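You operate a simulated robot arm through the tools that you are given. There is no shell and no other tool. Be economical: measure what you need, move in short steps, check, and stop when the job is done.

You run a simulated two-armed robot. Do the job below in one go: nothing can be reset, and whatever is moved stays where it is left.

TASK
Pack the single bed sheet in the linen box, then press the lid on.
Fine: shut the sheets drawer again. Where these are worked on the way, their far stop is far enough and under half their travel is too little: sheets drawer.

Only the result counts: the job must be done as asked and must still hold three seconds after the hand-in. Knocking over, shifting, dropping, spilling or breaking anything else fails it. A push-on lid holds only when it is set on centred and level and pressed home; a screw cap is set on level and turned clockwise until tight. Flat cloth is picked up by pressing the open fingertips on it (5 to 10 N) and closing them slowly along it; thin cloth reads only 2 to 8 mm in the jaws.

THE ROBOT
Two 7-joint arms with fingered hands on one trunk, on a base that drives. Base frame: it is fixed to the floor where the robot stands at the start and does not move with it; the origin is under the middle of the robot, x ahead of it, y to its left, z up. Lengths are in cm, angles in degrees, forces in N, time in s.
The left shoulder is at the start at [2, 12.3, 118.7], the right one opposite. Places, roughly: box [70, 10, 90]; sheets drawer [70, 10, 50]. Payload 2.4 kg a hand.
Tool frame (each hand has its own): the origin (TCP) lies between the finger pads and is the grasp point; the fingertips stand 1.7 cm ahead of it; z points along the fingers, y is the line along which they close. The gripper opens to 8.8 cm. The gripper's body begins 4.7 cm behind the TCP. The gripper is a hand of 3 fingers: y runs from the thumb to the fingers, the wrist lies at [0, 0, -16.5] in the tool frame, and closing takes about 1.5 s.
Orientation is told as [roll, pitch, yaw] about the base's x, y, z axes, in that order, counted from this pose: with the fingers straight down and closing along the base's y, the tool's x points along the base's -x, its y along +y and its z along -z.

THE INTERFACE
- The arms move only by the tool servo_tool. It takes "left_targets", "right_targets" or both (then of equal length, played together; a hand with none holds still); each is a list of rows, each a list of 2 entries, a list of its own where there are three numbers: the shift along the tool's x, y, z in cm, then the turn, a rotation vector about the tool's x, y, z in rad. In form: [[[dx, dy, dz], [ax, ay, az]], ...]. A call has 1 to 12 rows; each row is the pose to reach, as a shift and turn from the pose commanded when the call began, along the tool's axes at that moment. "left_gripper" and "right_gripper" are, for a hand that has rows, the gripper command, from -1 (shut) to 1 (fully open), values between in proportion, set as the call begins (left out, the last holds). A row lasts 0.2 s, in which the tool goes at most 5 cm and 8.6 degrees; a call with a longer step from one row to the next is refused whole, and so is a gripper value outside its range. A pose out of reach is approached as far as the arm can. The call stops where the force on the tool passes 40 N (or 10 N more than at its start, if that is more) or the arm is blocked; 0.2 s more then pass. Each finger travels about 4.5 cm/s and halts on what it meets, pressing with about 23 N; the grip force reading is that of the motor and also rises with nothing between the fingers. The clock runs only during rows and for 0.2 s after the last one: add rows that repeat a pose to give the fingers time. The reply holds the time, the measured pose of the TCP, the force on the tool along the base axes, the opening and the grip force, in the units named above and with some noise, with the torque about the TCP (base axes, N m) and any sound that the robot's microphone picked up, and new pictures: "views" is both (left out), scene, wrist or none (wrist: the cameras of the hands that moved).
- Cameras (640 x 400 px; columns grow to the right, rows downward): "scene" is now at [3.81, 2.58, 162.17]; the picture's right is [0.40, -0.92, 0.00], its down [-0.82, -0.36, -0.44] and it looks along [0.40, 0.17, -0.90] (base axes); focal length 254 px, centre (320, 200). "left" rides on the left gripper at [-5.2, 0.4, -6.6] in its tool frame; the picture's right is [-0.08, -1.00, 0.00], its down [0.78, -0.07, -0.62] and it looks along [0.62, -0.05, 0.78] (tool axes); focal length 243 px, centre (320, 200). "right" rides on the right gripper at [5.2, 0.4, -6.6] in its tool frame; the picture's right is [-0.08, 1.00, 0.00], its down [-0.78, -0.07, -0.62] and it looks along [-0.62, -0.05, 0.78] (tool axes); focal length 243 px, centre (320, 200). There is no depth. A picture from a camera that has moved, and an enlarged one, comes with that camera's place and axes in the base frame and with its lens.
- move_column(by): slides the trunk up (or, below 0, down) by that many cm; the arms and the scene camera ride with it, the base frame stays. It gives what a move gives, with no picture.
- roll_base(legs): drives the robot by 1 to 6 legs, each [ahead, left, turn to the left] in cm, cm and degrees, along the robot's own axes; the way and the turn of a leg run together, so that a leg with both is an arc; at most 150 cm and 180 degrees a leg. The arms and the cameras ride along, it lands a little off, and it stops where it bumps. It gives what a move gives, and a new picture of the scene camera.
- set_fingers(finger1, finger2, thumb_bend, hand): sets how far each is bent, from 0 (flat) to 100 (curled in); at 30 the hand is open as for a grip, at 70 the pads meet at the TCP. One left out holds its place. A second passes; each finger stops where it meets its share of the squeeze, and holds until it gets a number again. A gripper value or a shape takes the hand back. It gives what a move gives, with no picture; readings hold the bend of each and the force on the fingers (four entries, about 0 where the hand has none), thumb and palm.
- grasp_type(shape, hand): the hand has 3 fingers and takes this shape, open, in about a second: jaw (thumb against the fingers, like two jaws); tri (thumb and two fingers); tip (a fingertip pinch); poke (one finger out to press); point (the index stretched); flat (the hand flat); cup (the hand cupped); fist (a fist). The gripper value then closes the fingers along that shape, each until it touches; the sizes above hold for jaw. It gives what a move gives, with no picture.
- pan_tilt(pan, tilt): turns the head with the scene camera to pan (to the left, within 120 degrees either way) and tilt (down, from -29 to 69), counted from straight ahead of the robot. It gives what a move gives, and a new picture of the scene camera.
- inspect(camera, box): a new picture of the part [left, top, right, bottom] of that camera's present view, enlarged. No time passes.
- job_done(): hands the job in; it is judged then, once.

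Go step by step. Nothing tells you exact positions but the pictures and the camera data: compare them with the known pose of the tool, close in by small moves and look again before you grip or let go. The budget is 120 turns and 260 pictures, counting those below and the enlarged ones. Unless the task says otherwise, let go and move clear before handing in, and close with one line.

The tools are called as a command line: name --argument value ..., lists and objects as JSON in quotes. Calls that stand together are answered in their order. servo_tool: Moves the arms, as the interface text tells. Its arguments: {"type":"object","properties":{"left_targets":{"type":"array","items":{"type":"array"}},"left_gripper":{"type":"number"},"right_targets":{"type":"array","items":{"type":"array"}},"right_gripper":{"type":"number"},"views":{"type":"string","enum":["both","scene","wrist","none"]}},"required":[]} The other tools are called the same way: move_column (by) slides the trunk up or down; grasp_type (shape, hand) gives the hand a shape; set_fingers (finger1, finger2, thumb_bend, hand) moves the fingers one by one; roll_base (legs) drives the base; pan_tilt (pan, tilt) turns the head that bears the scene camera; inspect (camera, box) takes an enlarged picture of a part of a camera's view; job_done () hands the job in.

At the start:

```text
t: 0.0
left_ee_pos: [24.65, 24.52, 116.52]
left_tcp_rot: [-0.1, 0.0, 0.0]
left_contact_force: [0.6, 0.5, 0.8]
left_moment: [-0.03, 0.01, -0.01]
left_finger_gap: 8.78
left_finger_force: 0.1
left_shape: jaw
left_bend: [30.0, 30.0, 30.0]
left_finger forces: [0.0, 0.1, 0.0, 0.0, 0.1, 0.0]
right_ee_pos: [27.47, -1.32, 123.97]
right_tcp_rot: [0.0, 0.0, 0.0]
right_contact_force: [-0.4, 0.4, 0.7]
right_moment: [0.0, 0.0, -0.02]
right_finger_gap: 8.79
right_finger_force: 0.0
right_shape: jaw
right_bend: [30.0, 30.0, 30.0]
right_finger forces: [0.1, 0.0, 0.1, 0.0, 0.1, 0.0]
trunk travel left (down, up): [-40.0, 43.0]
robot x, y, heading: [0.07, 0.23, 0.0]
head pan, tilt: [23.6, 64.1]
```

scene: 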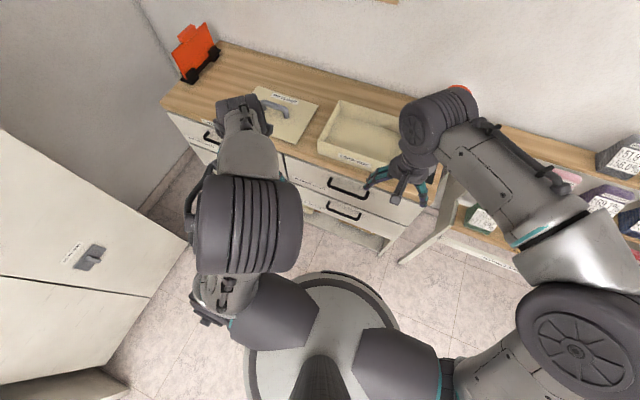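
right: 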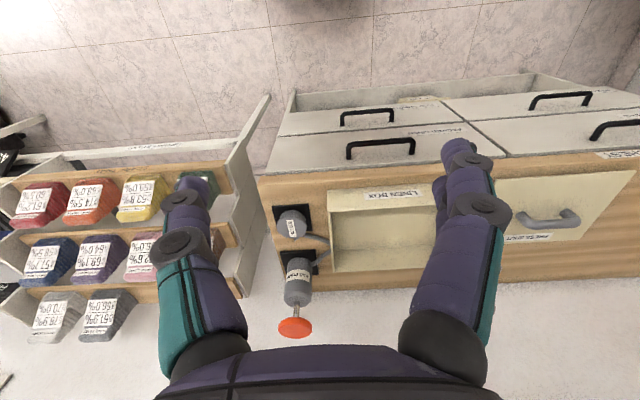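
left: 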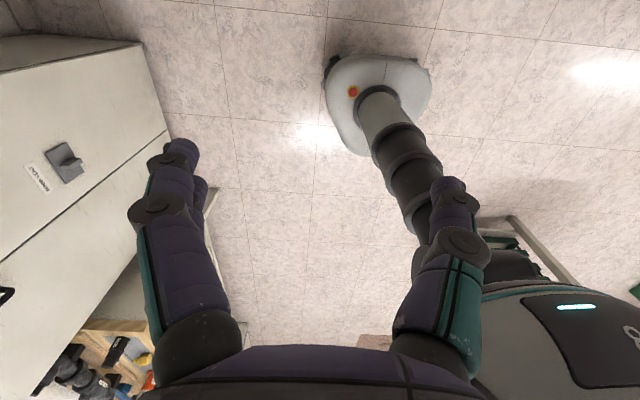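

I see a counter with an open box, a lid with a handle to its left and drawers under it. I'll enlarge the views to read the labels.

inspect --camera "right" --box '[260, 70, 640, 290]'

inspect --camera "scene" --box '[160, 60, 460, 260]'

```text
1.68 times, centred on (450, 180) of right
camera zoom: at [22.41, -0.93, 130.62], right [0.08, 1.0, 0.0], down [0.78, -0.07, 0.62], along [0.62, -0.05, -0.78], focal length 409 px, centre (101, 234)
```

zoom: 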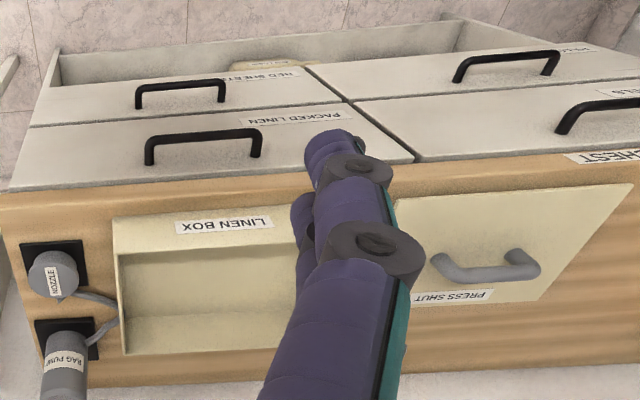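

```text
2.00 times, centred on (310, 160) of scene
camera zoom: at [3.81, 2.58, 162.17], right [0.4, -0.92, 0.0], down [-0.82, -0.36, -0.44], along [0.4, 0.17, -0.9], focal length 508 px, centre (340, 280)
```

zoom: 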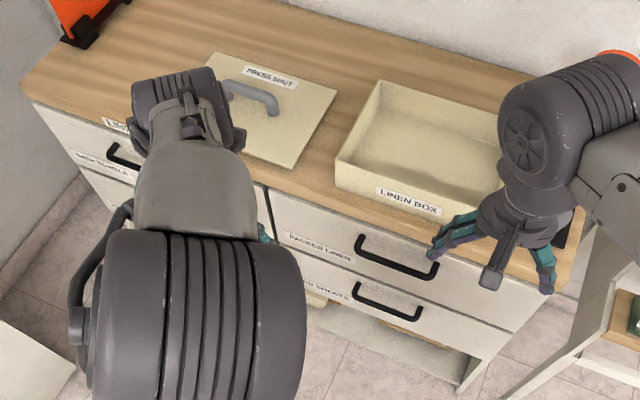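

Drawers are labelled "packed linen" (upper right), "bed sheets" (lower right) and others on the left. I'll look at the fronts with less tilt.

pan_tilt --pan 5 --tilt 50

inspect --camera "right" --box '[440, 70, 640, 190]'

inspect --camera "right" --box '[260, 70, 460, 190]'

```text
t: 0.8
left_ee_pos: [24.75, 24.49, 116.43]
left_tcp_rot: [0.0, 0.0, 0.0]
left_contact_force: [0.4, 0.5, -0.8]
left_moment: [0.0, 0.01, 0.02]
left_finger_gap: 8.81
left_finger_force: 0.1
left_shape: jaw
left_bend: [30.0, 30.0, 30.0]
left_finger forces: [0.0, 0.0, 0.0, 0.0, 0.0, 0.0]
right_ee_pos: [27.68, -1.3, 124.12]
right_tcp_rot: [0.1, 0.1, 0.0]
right_contact_force: [0.5, -0.2, -0.4]
right_moment: [0.01, 0.0, -0.01]
right_finger_gap: 8.79
right_finger_force: 0.0
right_shape: jaw
right_bend: [30.0, 30.0, 30.0]
right_finger forces: [0.0, 0.1, 0.1, 0.1, 0.1, 0.0]
trunk travel left (down, up): [-40.0, 43.0]
robot x, y, heading: [-0.2, 0.03, 0.2]
head pan, tilt: [5.0, 50.0]
camera scene: at [5.82, 0.78, 163.88], right [0.09, -1.0, 0.0], down [-0.76, -0.07, -0.64], along [0.64, 0.06, -0.77], focal length 254 px, centre (320, 200)
```

scene: 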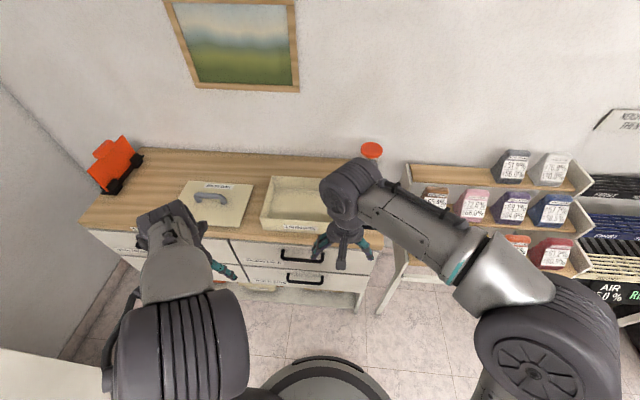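

```text
3.20 times, centred on (540, 130) of right
camera zoom: at [22.41, -0.92, 130.62], right [0.08, 1.0, 0.0], down [0.78, -0.07, 0.62], along [0.62, -0.05, -0.78], focal length 776 px, centre (-384, 424)
```

zoom: 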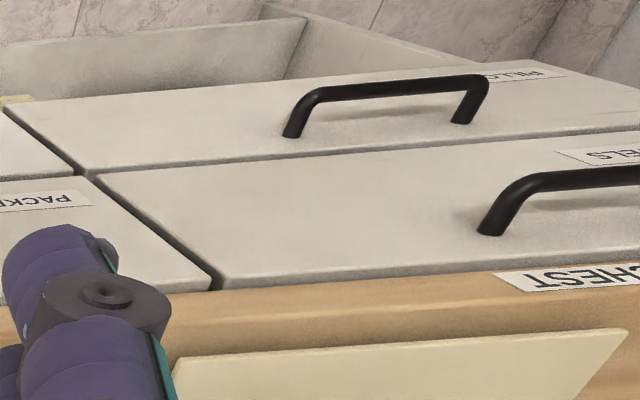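

```text
3.20 times, centred on (360, 130) of right
camera zoom: at [22.41, -0.92, 130.62], right [0.08, 1.0, 0.0], down [0.78, -0.07, 0.62], along [0.62, -0.05, -0.78], focal length 776 px, centre (192, 424)
```

zoom: 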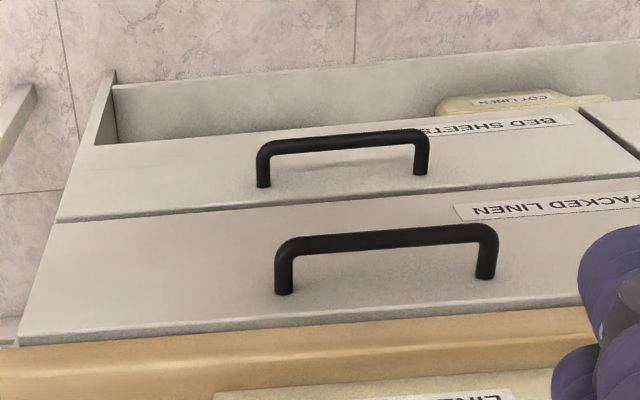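

The target drawer, "bed sheets", is the lower right one; I put its handle near [48, 12, 56]. I'll lower the trunk and look at the fronts.

move_column --by -38

pan_tilt --pan 12 --tilt 45

inspect --camera "right" --box '[0, 0, 640, 400]'

```text
t: 4.5
left_ee_pos: [24.74, 24.55, 78.56]
left_tcp_rot: [0.0, -0.1, 0.0]
left_contact_force: [-0.6, 0.0, -0.6]
left_moment: [-0.02, -0.01, 0.0]
left_finger_gap: 8.81
left_finger_force: 0.1
left_shape: jaw
left_bend: [30.0, 30.0, 30.0]
left_finger forces: [0.0, 0.1, 0.1, 0.1, 0.1, 0.0]
right_ee_pos: [27.56, -1.3, 85.98]
right_tcp_rot: [0.0, 0.0, 0.0]
right_contact_force: [-0.1, 0.2, -0.1]
right_moment: [0.02, 0.02, 0.01]
right_finger_gap: 8.77
right_finger_force: 0.0
right_shape: jaw
right_bend: [30.0, 30.0, 30.0]
right_finger forces: [0.0, 0.0, 0.1, 0.1, 0.0, 0.0]
trunk travel left (down, up): [-2.0, 81.0]
robot x, y, heading: [0.35, -0.09, 0.0]
head pan, tilt: [5.0, 50.0]
```

```text
t: 5.2
left_ee_pos: [24.55, 24.52, 78.57]
left_tcp_rot: [-0.1, -0.1, 0.0]
left_contact_force: [-0.5, 0.0, 0.8]
left_moment: [-0.01, 0.0, 0.03]
left_finger_gap: 8.77
left_finger_force: 0.0
left_shape: jaw
left_bend: [30.0, 30.0, 30.0]
left_finger forces: [0.0, 0.0, 0.0, 0.1, 0.1, 0.0]
right_ee_pos: [27.57, -1.27, 86.16]
right_tcp_rot: [-0.1, 0.0, 0.1]
right_contact_force: [0.2, -0.4, 0.2]
right_moment: [-0.01, -0.01, 0.02]
right_finger_gap: 8.8
right_finger_force: 0.0
right_shape: jaw
right_bend: [30.0, 30.0, 30.0]
right_finger forces: [0.0, 0.1, 0.0, 0.0, 0.0, 0.0]
trunk travel left (down, up): [-2.0, 81.0]
robot x, y, heading: [0.15, 0.1, -0.1]
head pan, tilt: [12.0, 45.0]
camera scene: at [6.1, 1.79, 126.58], right [0.21, -0.98, 0.0], down [-0.69, -0.15, -0.71], along [0.69, 0.15, -0.71], focal length 254 px, centre (320, 200)
```

scene: 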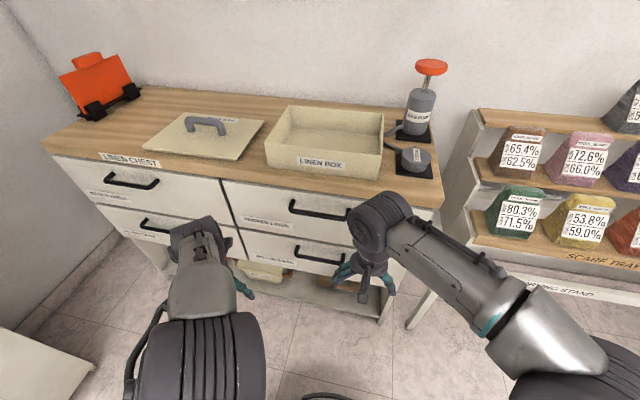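

```text
1.00 times, centred on (320, 200) of right (not enlarged: the box is as wide or as high as the picture)
camera zoom: at [22.4, -0.93, 92.62], right [0.08, 1.0, 0.0], down [0.78, -0.07, 0.62], along [0.62, -0.05, -0.78], focal length 243 px, centre (320, 200)
```

zoom: 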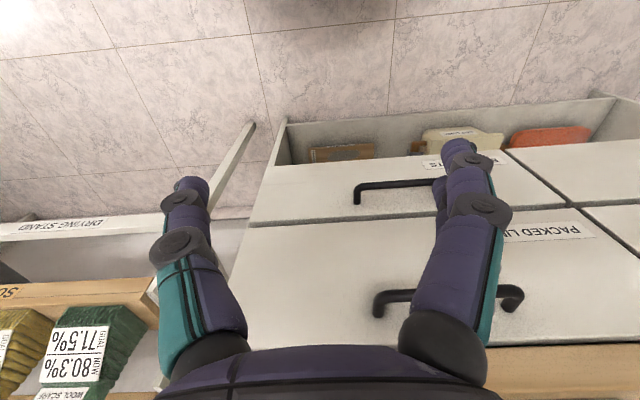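

The handle should be at about [47, 11.5, 58]. I'll move the right hand aside and pitch the left hand to point forward.

servo_tool --left_targets '[[[-1.2, 0, 0], [0, -0.131, 0]], [[-2.4, 0, 0], [0, -0.262, 0]], [[-3.6, 0, 0], [0, -0.393, 0]], [[-4.8, 0, 0], [0, -0.524, 0]], [[-6, 0, 0], [0, -0.654, 0]], [[-7.2, 0, 0], [0, -0.785, 0]], [[-8.4, 0, 0], [0, -0.916, 0]], [[-9.6, 0, 0], [0, -1.047, 0]], [[-10.8, 0, 0], [0, -1.178, 0]], [[-12, 0, 0], [0, -1.309, 0]], [[-12, 0, 0], [0, -1.44, 0]], [[-12, 0, 0], [0, -1.571, 0]]]' --right_targets '[[[0, -1.5, 0], [0, 0, 0]], [[0, -3, 0], [0, 0, 0]], [[0, -4.5, 0], [0, 0, 0]], [[0, -6, 0], [0, 0, 0]], [[0, -7.5, 0], [0, 0, 0]], [[0, -9, 0], [0, 0, 0]], [[0, -10.5, 0], [0, 0, 0]], [[0, -12, 0], [0, 0, 0]], [[0, -13.5, 0], [0, 0, 0]], [[0, -15, 0], [0, 0, 0]], [[0, -16.5, 0], [0, 0, 0]], [[0, -18, 0], [0, 0, 0]]]' --views "both"

```text
t: 7.8
left_ee_pos: [36.65, 24.6, 78.42]
left_tcp_rot: [-179.8, -89.8, 179.9]
left_contact_force: [-0.6, 1.0, -0.1]
left_moment: [-0.01, -0.04, 0.03]
left_finger_gap: 8.77
left_finger_force: 0.0
left_shape: jaw
left_bend: [30.0, 30.0, 30.0]
left_finger forces: [0.0, 0.0, 0.0, 0.1, 0.0, 0.0]
left hand out of reach, approached as far as the arm can: row 2, 3, 4, 5
right_ee_pos: [27.56, -19.45, 86.05]
right_tcp_rot: [0.1, 0.0, 0.0]
right_contact_force: [-0.5, -0.3, 0.0]
right_moment: [-0.02, 0.0, 0.02]
right_finger_gap: 8.81
right_finger_force: 0.1
right_shape: jaw
right_bend: [30.0, 30.0, 30.0]
right_finger forces: [0.1, 0.0, 0.1, 0.0, 0.0, 0.1]
trunk travel left (down, up): [-2.0, 81.0]
robot x, y, heading: [0.38, -0.11, 0.1]
head pan, tilt: [12.0, 45.0]
camera scene: at [6.08, 1.82, 126.58], right [0.21, -0.98, 0.0], down [-0.69, -0.15, -0.71], along [0.69, 0.15, -0.71], focal length 254 px, centre (320, 200)
camera right: at [22.45, -19.04, 92.62], right [0.08, 1.0, 0.0], down [0.78, -0.07, 0.62], along [0.62, -0.05, -0.78], focal length 243 px, centre (320, 200)
camera left: at [30.16, 25.0, 83.74], right [0.0, -1.0, 0.08], down [-0.62, -0.07, -0.78], along [0.78, -0.05, -0.62], focal length 243 px, centre (320, 200)
```

scene: 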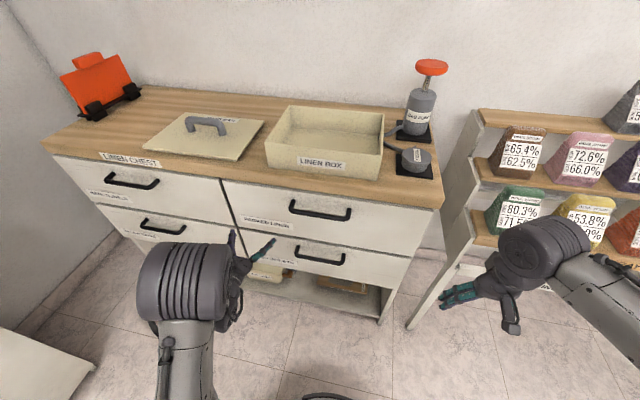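
right: 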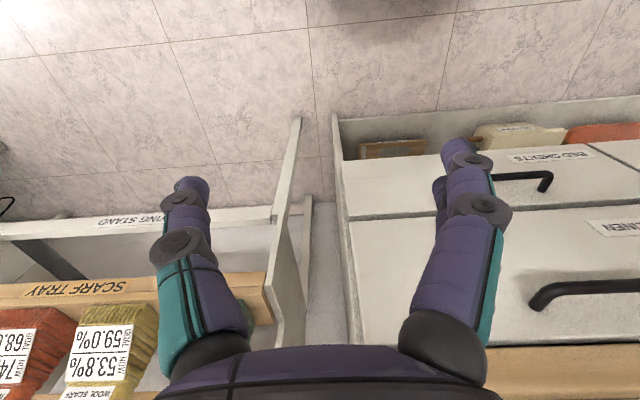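
left: 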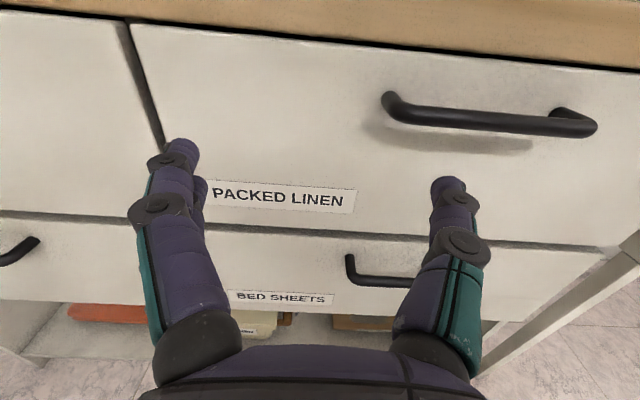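

Upper handle is at about [49, 11, 78], the bed-sheet handle about [49, 11.2, 57.4]. I'll roll the left hand so the jaws close vertically and line it up in front.

servo_tool --left_targets '[[[1.75, -1.1, 0], [0, 0, 0.131]], [[3.5, -2.2, 0], [0, 0, 0.262]], [[5.25, -3.3, 0], [0, 0, 0.393]], [[7, -4.4, 0], [0, 0, 0.524]], [[8.75, -5.5, 0], [0, 0, 0.654]], [[10.5, -6.6, 0], [0, 0, 0.785]], [[12.25, -7.7, 0], [0, 0, 0.916]], [[14, -8.9, 0], [0, 0, 1.047]], [[15.75, -10, 0], [0, 0, 1.178]], [[17.5, -11.2, 0], [0, 0, 1.309]], [[19.2, -12.3, 0], [0, 0, 1.44]], [[21, -13.4, 0], [0, 0, 1.571]]]' --left_gripper 1 --views "both"

```text
t: 10.4
left_ee_pos: [37.93, 26.27, 59.46]
left_tcp_rot: [89.6, -1.5, -92.6]
left_contact_force: [0.6, 0.3, 0.5]
left_moment: [-0.01, 0.02, 0.01]
left_finger_gap: 8.81
left_finger_force: 0.1
left_shape: jaw
left_bend: [30.0, 30.0, 30.0]
left_finger forces: [0.0, 0.1, 0.0, 0.0, 0.1, 0.1]
left hand out of reach, approached as far as the arm can: row 8, 9, 10, 11, 12
right_ee_pos: [27.64, -19.42, 86.0]
right_tcp_rot: [0.0, 0.1, 0.1]
right_contact_force: [0.2, 0.6, -0.5]
right_moment: [-0.01, 0.0, 0.03]
right_finger_gap: 8.79
right_finger_force: 0.1
right_shape: jaw
right_bend: [30.0, 30.0, 30.0]
right_finger forces: [0.0, 0.0, 0.0, 0.0, 0.0, 0.0]
trunk travel left (down, up): [-2.0, 81.0]
robot x, y, heading: [-0.15, -0.29, 0.1]
head pan, tilt: [12.0, 45.0]
camera scene: at [6.11, 1.79, 126.58], right [0.21, -0.98, 0.0], down [-0.69, -0.15, -0.71], along [0.69, 0.15, -0.71], focal length 254 px, centre (320, 200)
camera left: at [31.16, 21.36, 60.04], right [-0.01, -0.11, -0.99], down [-0.59, 0.81, -0.08], along [0.81, 0.58, -0.07], focal length 243 px, centre (320, 200)
```

scene: 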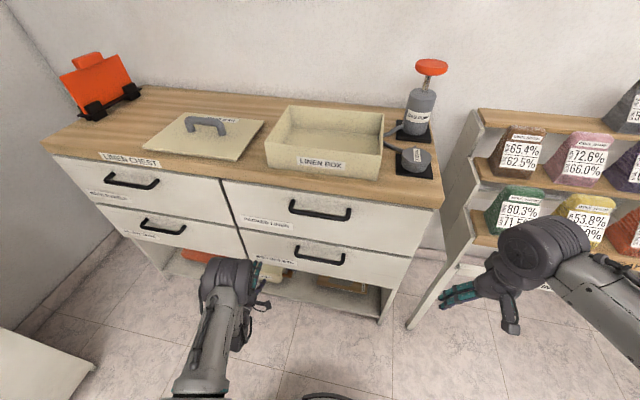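
left: 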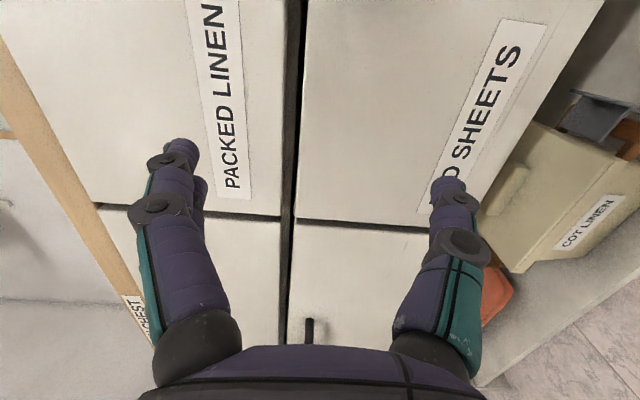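

The arm stops at y = 26, so I'll drive the base 15 cm to the right instead.

roll_base --legs '[[0, -15.2, 0]]'

inspect --camera "left" --box '[0, 0, 640, 400]'

```text
t: 11.8
left_ee_pos: [37.95, 10.54, 59.43]
left_tcp_rot: [89.6, -1.6, -92.6]
left_contact_force: [1.0, -0.3, 0.1]
left_moment: [0.01, 0.0, 0.01]
left_finger_gap: 8.79
left_finger_force: 0.1
left_shape: jaw
left_bend: [30.0, 30.0, 30.0]
left_finger forces: [0.0, 0.0, 0.1, 0.0, 0.1, 0.0]
right_ee_pos: [27.58, -34.92, 85.93]
right_tcp_rot: [0.0, 0.0, 0.0]
right_contact_force: [-0.7, 0.1, 0.3]
right_moment: [-0.02, 0.04, -0.01]
right_finger_gap: 8.79
right_finger_force: 0.1
right_shape: jaw
right_bend: [30.0, 30.0, 30.0]
right_finger forces: [0.0, 0.1, 0.0, 0.1, 0.0, 0.1]
trunk travel left (down, up): [-2.0, 81.0]
robot x, y, heading: [0.09, -15.79, 0.1]
head pan, tilt: [12.0, 45.0]
camera scene: at [6.1, -13.73, 126.58], right [0.21, -0.98, 0.0], down [-0.69, -0.15, -0.71], along [0.69, 0.15, -0.71], focal length 254 px, centre (320, 200)
```

scene: 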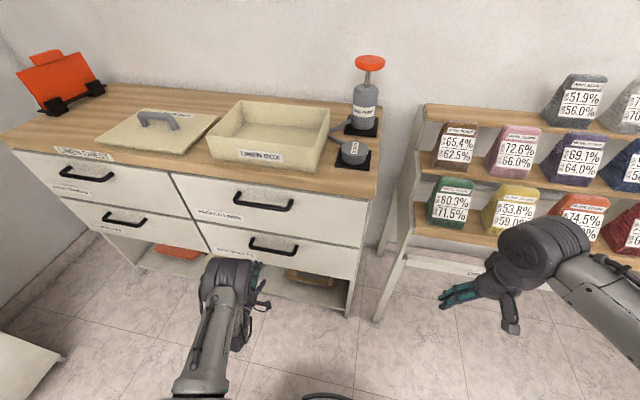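

```text
1.00 times, centred on (320, 200) of left (not enlarged: the box is as wide or as high as the picture)
camera zoom: at [31.17, 5.8, 60.05], right [-0.01, -0.11, -0.99], down [-0.59, 0.81, -0.08], along [0.81, 0.58, -0.08], focal length 243 px, centre (320, 200)
```

zoom: 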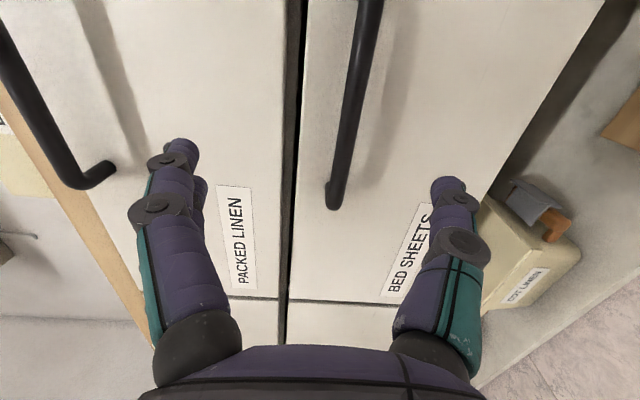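

Handle bar reads z ≈ 57.1, x ≈ 49. I'll lower 2.3 cm and advance most of the way.

servo_tool --left_targets '[[[0, -1.2, 0], [0, 0, 0]], [[0, -2.3, 0], [0, 0, 0]], [[0, -2.3, 2.5], [0, 0, 0]], [[0, -2.3, 5], [0, 0, 0]], [[0, -2.3, 7], [0, 0, 0]], [[0, -2.3, 7], [0, 0, 0]]]' --views "both"

```text
t: 13.2
left_ee_pos: [44.96, 10.44, 56.99]
left_tcp_rot: [89.6, -1.8, -92.8]
left_contact_force: [-0.1, -0.6, -0.2]
left_moment: [-0.01, 0.0, -0.02]
left_finger_gap: 8.76
left_finger_force: 0.1
left_shape: jaw
left_bend: [30.0, 30.0, 30.0]
left_finger forces: [0.0, 0.1, 0.0, 0.0, 0.0, 0.0]
left hand out of reach, approached as far as the arm can: row 3, 4
right_ee_pos: [27.56, -34.99, 86.02]
right_tcp_rot: [0.0, 0.0, 0.1]
right_contact_force: [0.6, 0.2, 0.4]
right_moment: [-0.05, 0.01, 0.0]
right_finger_gap: 8.79
right_finger_force: 0.1
right_shape: jaw
right_bend: [30.0, 30.0, 30.0]
right_finger forces: [0.0, 0.0, 0.1, 0.1, 0.0, 0.0]
trunk travel left (down, up): [-2.0, 81.0]
robot x, y, heading: [0.23, -15.61, -0.1]
head pan, tilt: [12.0, 45.0]
camera scene: at [6.1, -13.74, 126.58], right [0.21, -0.98, 0.0], down [-0.69, -0.15, -0.71], along [0.69, 0.15, -0.71], focal length 254 px, centre (320, 200)
camera left: at [38.23, 5.66, 57.71], right [-0.01, -0.12, -0.99], down [-0.58, 0.81, -0.09], along [0.81, 0.58, -0.08], focal length 243 px, centre (320, 200)
```

scene: 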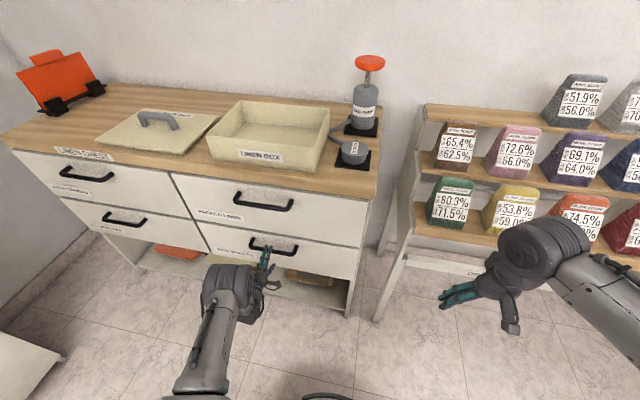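
left: 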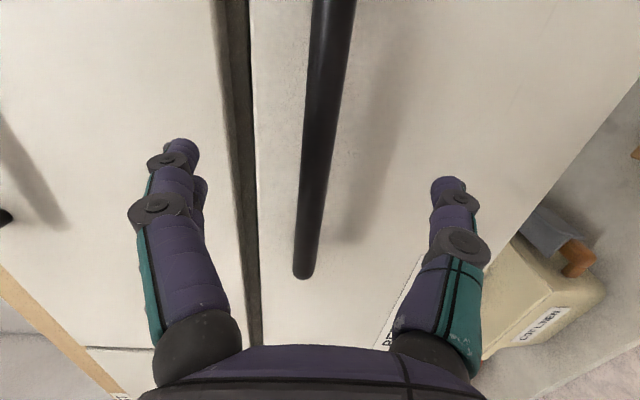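

The bar is centred between the fingers. I'll advance 4 cm and close.

servo_tool --left_targets '[[[0, 0, 2], [0, 0, 0]], [[0, 0, 4], [0, 0, 0]], [[0, 0, 4], [0, 0, 0]]]' --views "none"

servo_tool --left_targets '[[[0, 0, 0], [0, 0, 0]], [[0, 0, 0], [0, 0, 0]], [[0, 0, 0], [0, 0, 0]], [[0, 0, 0], [0, 0, 0]], [[0, 0, 0], [0, 0, 0]], [[0, 0, 0], [0, 0, 0]], [[0, 0, 0], [0, 0, 0]], [[0, 0, 0], [0, 0, 0]]]' --left_gripper -1 --views "wrist"

```text
t: 14.0
left_ee_pos: [49.12, 10.14, 57.1]
left_tcp_rot: [89.6, -1.7, -92.7]
left_contact_force: [-0.4, -0.4, 0.8]
left_moment: [0.01, 0.01, -0.02]
left_finger_gap: 8.81
left_finger_force: 0.0
left_shape: jaw
left_bend: [30.0, 30.0, 30.0]
left_finger forces: [0.0, 0.0, 0.1, 0.0, 0.0, 0.0]
right_ee_pos: [27.56, -34.93, 85.97]
right_tcp_rot: [0.1, -0.1, 0.0]
right_contact_force: [-0.7, 0.3, 0.1]
right_moment: [-0.02, 0.01, -0.02]
right_finger_gap: 8.8
right_finger_force: 0.1
right_shape: jaw
right_bend: [30.0, 30.0, 30.0]
right_finger forces: [0.1, 0.1, 0.0, 0.0, 0.1, 0.0]
trunk travel left (down, up): [-2.0, 81.0]
robot x, y, heading: [-0.03, -15.55, 0.1]
head pan, tilt: [12.0, 45.0]
```

```text
t: 15.8
left_ee_pos: [49.08, 10.08, 56.98]
left_tcp_rot: [89.5, -1.6, -92.7]
left_contact_force: [4.0, -0.5, 2.0]
left_moment: [0.0, 0.0, -0.01]
left_finger_gap: 0.01
left_finger_force: 22.9
left_shape: jaw
left_bend: [70.0, 70.0, 79.0]
left_finger forces: [6.8, 6.7, 0.0, 0.0, 10.1, 0.0]
right_ee_pos: [27.66, -34.88, 86.06]
right_tcp_rot: [0.0, 0.1, 0.1]
right_contact_force: [-0.3, -0.1, 0.1]
right_moment: [-0.04, 0.02, 0.01]
right_finger_gap: 8.8
right_finger_force: 0.0
right_shape: jaw
right_bend: [30.0, 30.0, 30.0]
right_finger forces: [0.1, 0.0, 0.0, 0.0, 0.1, 0.0]
trunk travel left (down, up): [-2.0, 81.0]
robot x, y, heading: [-0.18, -15.79, 0.1]
head pan, tilt: [12.0, 45.0]
camera left: at [42.25, 5.29, 57.65], right [-0.01, -0.11, -0.99], down [-0.58, 0.81, -0.08], along [0.81, 0.58, -0.08], focal length 243 px, centre (320, 200)
```

left: 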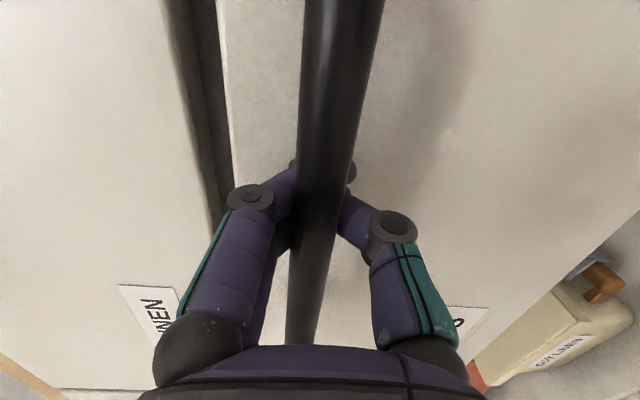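

The fingers have closed behind the bar, hooking it. I'll pull by driving backward.

roll_base --legs '[[-20, 0, 0]]'

```text
t: 17.3
left_ee_pos: [29.27, 10.05, 56.9]
left_tcp_rot: [89.5, -1.7, -92.8]
left_contact_force: [1.3, 0.3, 0.1]
left_moment: [-0.02, 0.0, 0.02]
left_finger_gap: 0.0
left_finger_force: 22.5
left_shape: jaw
left_bend: [70.0, 70.0, 79.0]
left_finger forces: [0.0, 0.0, 0.0, 0.2, 7.9, 0.0]
right_ee_pos: [7.83, -35.01, 85.95]
right_tcp_rot: [0.0, 0.0, -0.1]
right_contact_force: [-0.4, 0.7, -0.2]
right_moment: [-0.01, -0.04, 0.02]
right_finger_gap: 8.77
right_finger_force: 0.0
right_shape: jaw
right_bend: [30.0, 30.0, 30.0]
right_finger forces: [0.0, 0.0, 0.0, 0.0, 0.0, 0.0]
trunk travel left (down, up): [-2.0, 81.0]
robot x, y, heading: [-19.81, -15.28, -0.0]
head pan, tilt: [12.0, 45.0]
camera scene: at [-13.6, -13.72, 126.58], right [0.21, -0.98, 0.0], down [-0.69, -0.15, -0.71], along [0.69, 0.15, -0.71], focal length 254 px, centre (320, 200)
```

scene: 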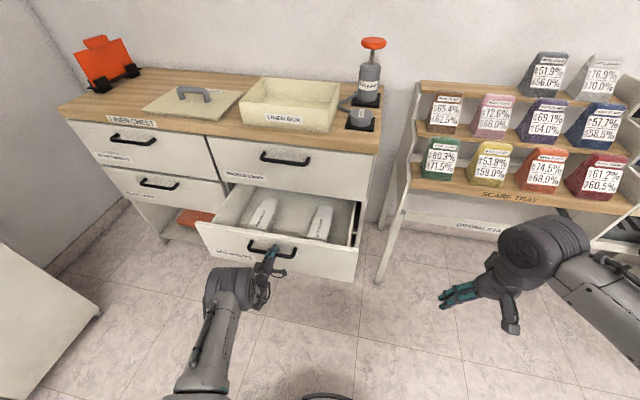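

The drawer opens and shows two items. I'll pull further toward its stop.

roll_base --legs '[[-12, 0, 0]]'

```text
t: 18.6
left_ee_pos: [17.32, 10.13, 57.03]
left_tcp_rot: [89.6, -1.7, -93.0]
left_contact_force: [0.1, 0.6, -0.1]
left_moment: [0.01, 0.0, 0.03]
left_finger_gap: 0.02
left_finger_force: 23.5
left_shape: jaw
left_bend: [70.0, 70.0, 79.0]
left_finger forces: [0.0, 0.0, 0.0, 0.1, 0.0, 0.1]
right_ee_pos: [-4.26, -35.01, 86.03]
right_tcp_rot: [0.1, 0.0, -0.2]
right_contact_force: [0.2, 0.2, -0.4]
right_moment: [0.02, -0.04, 0.03]
right_finger_gap: 8.8
right_finger_force: 0.0
right_shape: jaw
right_bend: [30.0, 30.0, 30.0]
right_finger forces: [0.0, 0.1, 0.0, 0.0, 0.0, 0.0]
trunk travel left (down, up): [-2.0, 81.0]
robot x, y, heading: [-31.27, -15.49, -0.3]
head pan, tilt: [12.0, 45.0]
camera scene: at [-25.62, -13.69, 126.58], right [0.2, -0.98, 0.0], down [-0.69, -0.14, -0.71], along [0.69, 0.14, -0.71], focal length 254 px, centre (320, 200)
```

scene: 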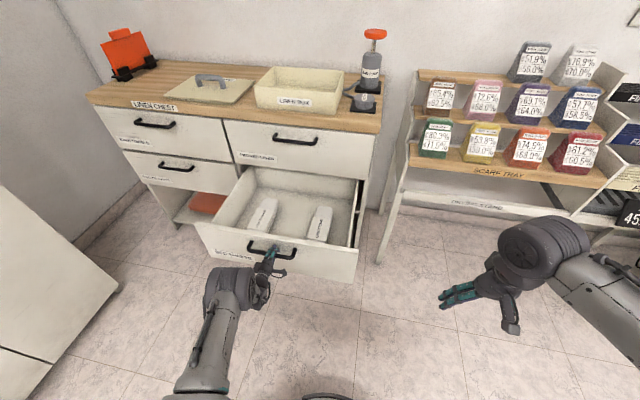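

roll_base --legs '[[-8, 0, 0]]'

inspect --camera "scene" --box '[160, 60, 400, 290]'

```text
t: 19.4
left_ee_pos: [16.52, 9.95, 57.34]
left_tcp_rot: [90.2, -1.7, -93.0]
left_contact_force: [20.2, 3.8, -9.9]
left_moment: [0.0, -0.18, -0.03]
left_finger_gap: 0.0
left_finger_force: 22.8
left_shape: jaw
left_bend: [70.0, 70.0, 81.0]
left_finger forces: [7.1, 7.0, 0.0, 0.1, 29.3, 0.0]
right_ee_pos: [-5.48, -35.04, 85.98]
right_tcp_rot: [-0.1, 0.1, -0.3]
right_contact_force: [0.2, 0.0, -0.6]
right_moment: [0.01, -0.01, 0.04]
right_finger_gap: 8.8
right_finger_force: 0.1
right_shape: jaw
right_bend: [30.0, 30.0, 30.0]
right_finger forces: [0.1, 0.1, 0.0, 0.1, 0.0, 0.1]
trunk travel left (down, up): [-2.0, 81.0]
robot x, y, heading: [-32.78, -15.24, -0.4]
head pan, tilt: [12.0, 45.0]
stopped in leg 1: the force on the tool passed its limit at 72 N (the readings are from after the stop); the commanded pose is now the measured one
camera scene: at [-26.68, -13.61, 126.56], right [0.2, -0.98, 0.0], down [-0.69, -0.14, -0.71], along [0.69, 0.14, -0.71], focal length 254 px, centre (320, 200)
```

scene: 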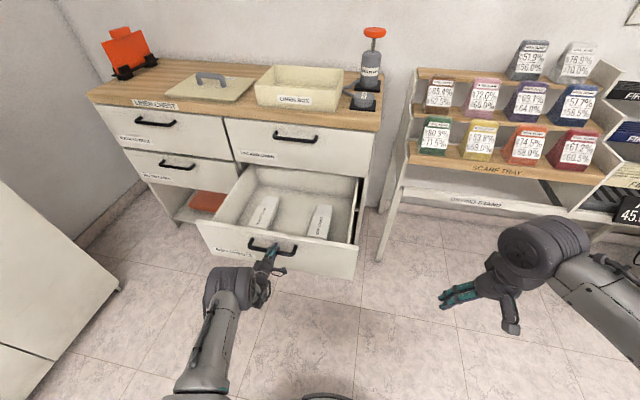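

```text
1.74 times, centred on (280, 175) of scene
camera zoom: at [-26.68, -13.61, 126.56], right [0.2, -0.98, 0.0], down [-0.69, -0.14, -0.71], along [0.69, 0.14, -0.71], focal length 442 px, centre (390, 244)
```

zoom: 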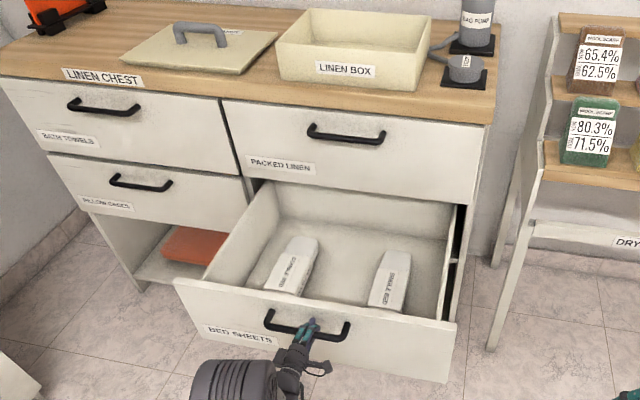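

The drawer is at its stop. I'll read the two packets.

inspect --camera "scene" --box '[235, 185, 345, 250]'

servo_tool --left_targets '[[[0, 0, 0.3], [0, 0, 0]], [[0, 0, 0.5], [0, 0, 0]], [[0, 0, 0.5], [0, 0, 0]], [[0, 0, 0.5], [0, 0, 0]], [[0, 0, 0.5], [0, 0, 0]], [[0, 0, 0.5], [0, 0, 0]], [[0, 0, 0.5], [0, 0, 0]], [[0, 0, 0.5], [0, 0, 0]]]' --left_gripper 1 --views "none"

```text
5.82 times, centred on (290, 218) of scene
camera zoom: at [-26.68, -13.61, 126.56], right [0.2, -0.98, 0.0], down [-0.69, -0.14, -0.71], along [0.69, 0.14, -0.71], focal length 1478 px, centre (494, 98)
```

zoom: 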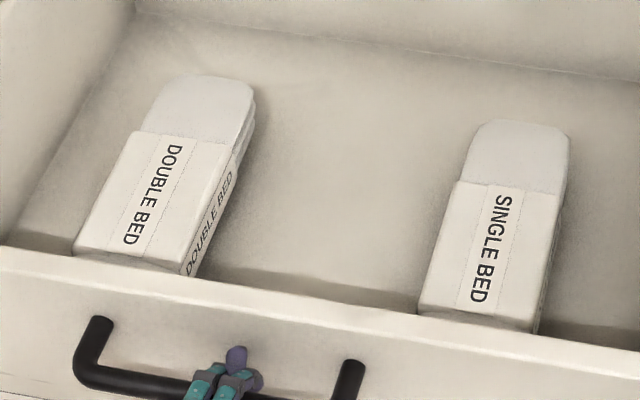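

```text
t: 21.2
left_ee_pos: [16.99, 9.92, 57.48]
left_tcp_rot: [90.3, -1.7, -93.0]
left_contact_force: [-0.8, -0.4, 0.0]
left_moment: [0.01, 0.02, -0.01]
left_finger_gap: 8.79
left_finger_force: 0.1
left_shape: jaw
left_bend: [30.0, 30.0, 30.0]
left_finger forces: [0.1, 0.0, 0.0, 0.0, 0.0, 0.1]
right_ee_pos: [-5.41, -34.99, 85.98]
right_tcp_rot: [-0.1, 0.0, -0.3]
right_contact_force: [-0.4, -0.6, 0.5]
right_moment: [-0.01, 0.0, 0.02]
right_finger_gap: 8.8
right_finger_force: 0.1
right_shape: jaw
right_bend: [30.0, 30.0, 30.0]
right_finger forces: [0.0, 0.1, 0.0, 0.0, 0.0, 0.0]
trunk travel left (down, up): [-2.0, 81.0]
robot x, y, heading: [-33.38, -15.58, -0.4]
head pan, tilt: [12.0, 45.0]
```

The right packet is "SINGLE BED" near x 27–42, y ≈ -1.6; the left is "DOUBLE BED". I'll back the left hand off the handle, raise it and roll it back.

servo_tool --left_targets '[[[0, 0, -3], [0, 0, 0]], [[0, 0, -6], [0, 0, 0]], [[0, 0, -8], [0, 0, 0]], [[0, 4, -8], [0, 0, 0]], [[0, 8, -8], [0, 0, 0]], [[0, 12, -8], [0, 0, 0]], [[0, 16, -8], [0, 0, 0]], [[0, 20, -8], [0, 0, 0]]]' --views "none"

servo_tool --left_targets '[[[0, 0, 0], [0, 0, -0.131]], [[0, 0, 0], [0, 0, -0.262]], [[0, 0, 0], [0, 0, -0.393]], [[0, 0, 0], [0, 0, -0.524]], [[0, 0, 0], [0, 0, -0.654]], [[0, 0, 0], [0, 0, -0.785]], [[0, 0, 0], [0, 0, -0.916]], [[0, 0, 0], [0, 0, -1.047]], [[0, 0, 0], [0, 0, -1.178]], [[0, 0, 0], [0, 0, -1.309]], [[0, 0, 0], [0, 0, -1.44]], [[0, 0, 0], [0, 0, -1.571]]]' --views "none"

```text
t: 23.0
left_ee_pos: [8.53, 10.66, 77.61]
left_tcp_rot: [90.5, -1.7, -93.0]
left_contact_force: [-0.1, -0.9, -0.2]
left_moment: [-0.01, 0.0, 0.01]
left_finger_gap: 8.79
left_finger_force: 0.1
left_shape: jaw
left_bend: [30.0, 30.0, 30.0]
left_finger forces: [0.1, 0.1, 0.0, 0.0, 0.0, 0.0]
right_ee_pos: [-5.7, -34.96, 86.03]
right_tcp_rot: [-0.1, 0.0, -0.3]
right_contact_force: [-0.8, 0.2, 0.2]
right_moment: [0.03, 0.0, 0.03]
right_finger_gap: 8.79
right_finger_force: 0.1
right_shape: jaw
right_bend: [30.0, 30.0, 30.0]
right_finger forces: [0.1, 0.0, 0.0, 0.0, 0.0, 0.0]
trunk travel left (down, up): [-2.0, 81.0]
robot x, y, heading: [-32.85, -15.62, -0.4]
head pan, tilt: [12.0, 45.0]
```

```text
t: 25.6
left_ee_pos: [8.8, 10.91, 77.34]
left_tcp_rot: [-101.9, -88.3, 98.8]
left_contact_force: [-0.3, -0.1, 0.4]
left_moment: [0.0, -0.04, -0.01]
left_finger_gap: 8.8
left_finger_force: 0.1
left_shape: jaw
left_bend: [30.0, 30.0, 30.0]
left_finger forces: [0.1, 0.0, 0.0, 0.1, 0.0, 0.0]
right_ee_pos: [-5.57, -35.03, 86.11]
right_tcp_rot: [0.0, 0.0, -0.3]
right_contact_force: [0.1, -0.3, -0.3]
right_moment: [-0.01, -0.01, 0.04]
right_finger_gap: 8.8
right_finger_force: 0.0
right_shape: jaw
right_bend: [30.0, 30.0, 30.0]
right_finger forces: [0.1, 0.1, 0.1, 0.0, 0.0, 0.1]
trunk travel left (down, up): [-2.0, 81.0]
robot x, y, heading: [-32.98, -15.35, -0.5]
head pan, tilt: [12.0, 45.0]
```

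servo_tool --left_targets '[[[0, 0, 0], [0, 0.15, 0]], [[0, 0, 0], [0, 0.3, 0]], [[0, 0, 0], [0, 0.45, 0]], [[0, 0, 0], [0, 0.6, 0]], [[0, 0, 0], [0, 0.75, 0]], [[0, 0, 0], [0, 0.9, 0]], [[0, 0, 0], [0, 1.047, 0]], [[0, 0, 0], [0, 1.047, 0]]]' --views "none"

roll_base --legs '[[0, -12.5, 0.5], [20, 0, 0]]'

inspect --camera "left" --box '[0, 0, 640, 400]'

```text
t: 27.4
left_ee_pos: [8.84, 10.88, 77.48]
left_tcp_rot: [-2.0, -30.3, -1.9]
left_contact_force: [-0.9, -0.2, 0.4]
left_moment: [-0.04, -0.01, 0.0]
left_finger_gap: 8.81
left_finger_force: 0.0
left_shape: jaw
left_bend: [30.0, 30.0, 30.0]
left_finger forces: [0.0, 0.0, 0.0, 0.0, 0.0, 0.0]
right_ee_pos: [-5.66, -35.09, 86.03]
right_tcp_rot: [-0.1, -0.1, -0.3]
right_contact_force: [0.1, 0.4, 0.3]
right_moment: [0.01, 0.0, -0.01]
right_finger_gap: 8.8
right_finger_force: 0.1
right_shape: jaw
right_bend: [30.0, 30.0, 30.0]
right_finger forces: [0.0, 0.0, 0.0, 0.0, 0.1, 0.1]
trunk travel left (down, up): [-2.0, 81.0]
robot x, y, heading: [-33.06, -15.62, -0.3]
head pan, tilt: [12.0, 45.0]
```

```text
t: 29.9
left_ee_pos: [29.41, -1.74, 77.41]
left_tcp_rot: [-1.9, -30.3, -1.8]
left_contact_force: [0.8, 0.6, -0.9]
left_moment: [-0.01, 0.03, -0.02]
left_finger_gap: 8.77
left_finger_force: 0.0
left_shape: jaw
left_bend: [30.0, 30.0, 30.0]
left_finger forces: [0.0, 0.1, 0.0, 0.0, 0.1, 0.1]
right_ee_pos: [15.04, -47.77, 86.06]
right_tcp_rot: [0.0, 0.0, -0.1]
right_contact_force: [-0.5, -0.2, 1.1]
right_moment: [0.02, 0.01, 0.0]
right_finger_gap: 8.78
right_finger_force: 0.0
right_shape: jaw
right_bend: [30.0, 30.0, 30.0]
right_finger forces: [0.0, 0.1, 0.0, 0.0, 0.0, 0.0]
trunk travel left (down, up): [-2.0, 81.0]
robot x, y, heading: [-12.56, -28.35, -0.0]
head pan, tilt: [12.0, 45.0]
camera scene: at [-6.36, -26.49, 126.58], right [0.21, -0.98, 0.0], down [-0.69, -0.15, -0.71], along [0.69, 0.15, -0.71], focal length 254 px, centre (320, 200)
```

scene: 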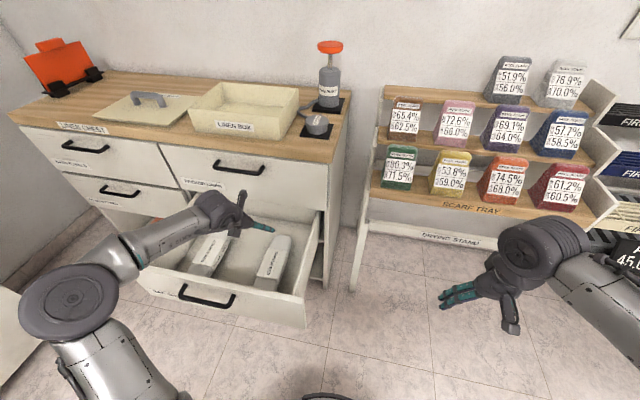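

```text
1.00 times, centred on (320, 200) of left (not enlarged: the box is as wide or as high as the picture)
camera zoom: at [30.56, -1.09, 85.69], right [0.03, -1.0, 0.07], down [-0.99, -0.01, 0.14], along [-0.14, -0.07, -0.99], focal length 243 px, centre (320, 200)
```

zoom: 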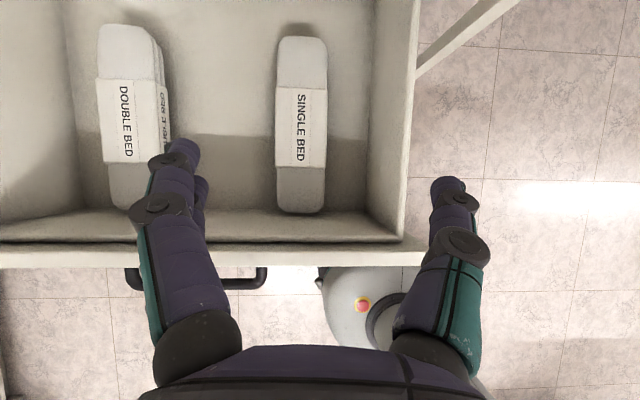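

From the two views the single-bed packet is centred near [36.3, -0.6] with top at z ≈ 49. It's nearly as wide as the jaws, so I'll measure it in a zoom.

inspect --camera "left" --box '[240, 20, 400, 120]'

inspect --camera "scene" --box '[180, 210, 340, 310]'

```text
4.00 times, centred on (320, 70) of left
camera zoom: at [30.56, -1.09, 85.69], right [0.03, -1.0, 0.07], down [-0.99, -0.01, 0.14], along [-0.14, -0.07, -0.99], focal length 970 px, centre (320, 720)
```

zoom: 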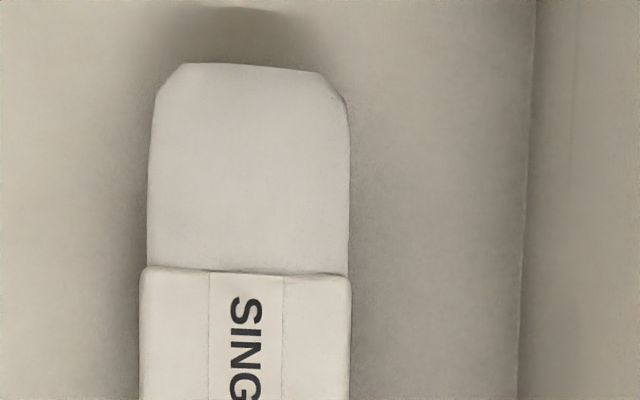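

```text
4.00 times, centred on (260, 260) of scene
camera zoom: at [-6.36, -26.49, 126.58], right [0.21, -0.98, 0.0], down [-0.69, -0.15, -0.71], along [0.69, 0.15, -0.71], focal length 1016 px, centre (560, -40)
```

zoom: 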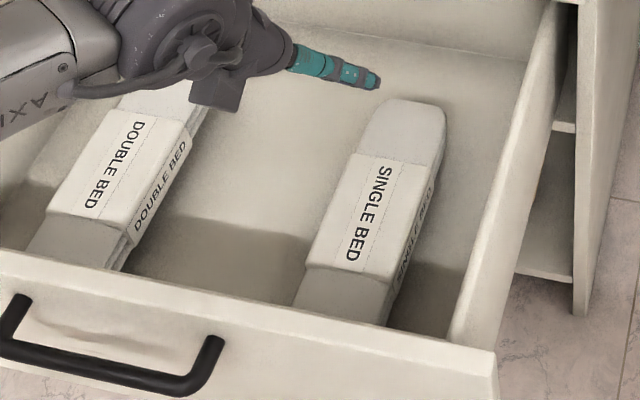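

The packet is about 7.1–7.7 cm wide, aligned with x, centred at y ≈ -0.75. I'll square up the hand, draw it back a little and drive 12 cm forward.

servo_tool --left_targets '[[[2.2, 0, -1.25], [-0.0443, 0, -0.0107]], [[4.33, 0, -2.5], [-0.0443, 0, -0.0107]], [[4.33, 0, -2.5], [-0.0443, 0, -0.0107]]]' --views "none"

roll_base --legs '[[12, 1, 0]]'

inspect --camera "left" --box '[0, 0, 640, 400]'

```text
t: 30.7
left_ee_pos: [24.23, -1.49, 77.41]
left_tcp_rot: [0.3, -30.4, -1.1]
left_contact_force: [0.3, 0.0, -0.1]
left_moment: [0.0, 0.01, 0.0]
left_finger_gap: 8.82
left_finger_force: 0.1
left_shape: jaw
left_bend: [30.0, 30.0, 30.0]
left_finger forces: [0.0, 0.1, 0.0, 0.0, 0.0, 0.0]
right_ee_pos: [15.11, -47.73, 85.87]
right_tcp_rot: [-0.1, 0.0, 0.0]
right_contact_force: [0.0, 0.9, 0.2]
right_moment: [-0.01, 0.04, 0.0]
right_finger_gap: 8.79
right_finger_force: 0.0
right_shape: jaw
right_bend: [30.0, 30.0, 30.0]
right_finger forces: [0.1, 0.0, 0.0, 0.1, 0.0, 0.1]
trunk travel left (down, up): [-2.0, 81.0]
robot x, y, heading: [-12.33, -28.46, 0.2]
head pan, tilt: [12.0, 45.0]
```

```text
t: 31.9
left_ee_pos: [36.26, -0.44, 77.43]
left_tcp_rot: [0.2, -30.4, -1.0]
left_contact_force: [0.0, 0.0, 0.8]
left_moment: [-0.02, 0.0, 0.0]
left_finger_gap: 8.82
left_finger_force: 0.1
left_shape: jaw
left_bend: [30.0, 30.0, 30.0]
left_finger forces: [0.1, 0.0, 0.1, 0.1, 0.0, 0.1]
right_ee_pos: [27.19, -46.72, 86.01]
right_tcp_rot: [-0.1, 0.1, 0.0]
right_contact_force: [0.6, 0.0, -0.1]
right_moment: [0.01, 0.01, 0.0]
right_finger_gap: 8.79
right_finger_force: 0.0
right_shape: jaw
right_bend: [30.0, 30.0, 30.0]
right_finger forces: [0.1, 0.0, 0.0, 0.0, 0.0, 0.0]
trunk travel left (down, up): [-2.0, 81.0]
robot x, y, heading: [-0.51, -27.28, -0.1]
head pan, tilt: [12.0, 45.0]
camera scene: at [5.66, -25.47, 126.58], right [0.21, -0.98, 0.0], down [-0.69, -0.15, -0.71], along [0.69, 0.15, -0.71], focal length 254 px, centre (320, 200)
```

scene: 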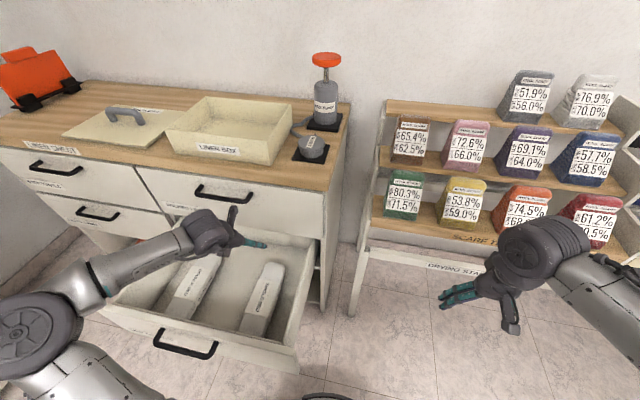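

```text
1.00 times, centred on (320, 200) of left (not enlarged: the box is as wide or as high as the picture)
camera zoom: at [37.47, -0.08, 85.76], right [0.06, -1.0, 0.04], down [-0.99, -0.05, 0.14], along [-0.14, -0.05, -0.99], focal length 243 px, centre (320, 200)
```

zoom: 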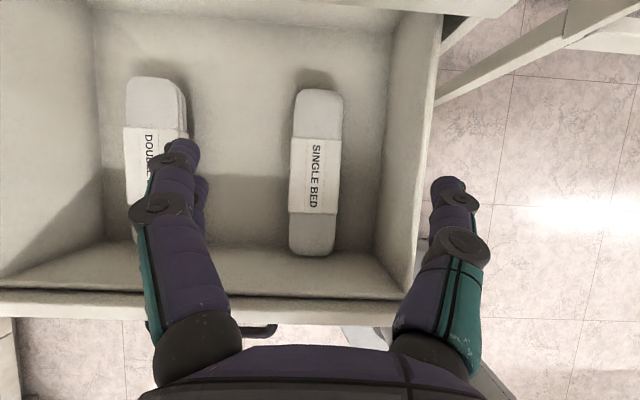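

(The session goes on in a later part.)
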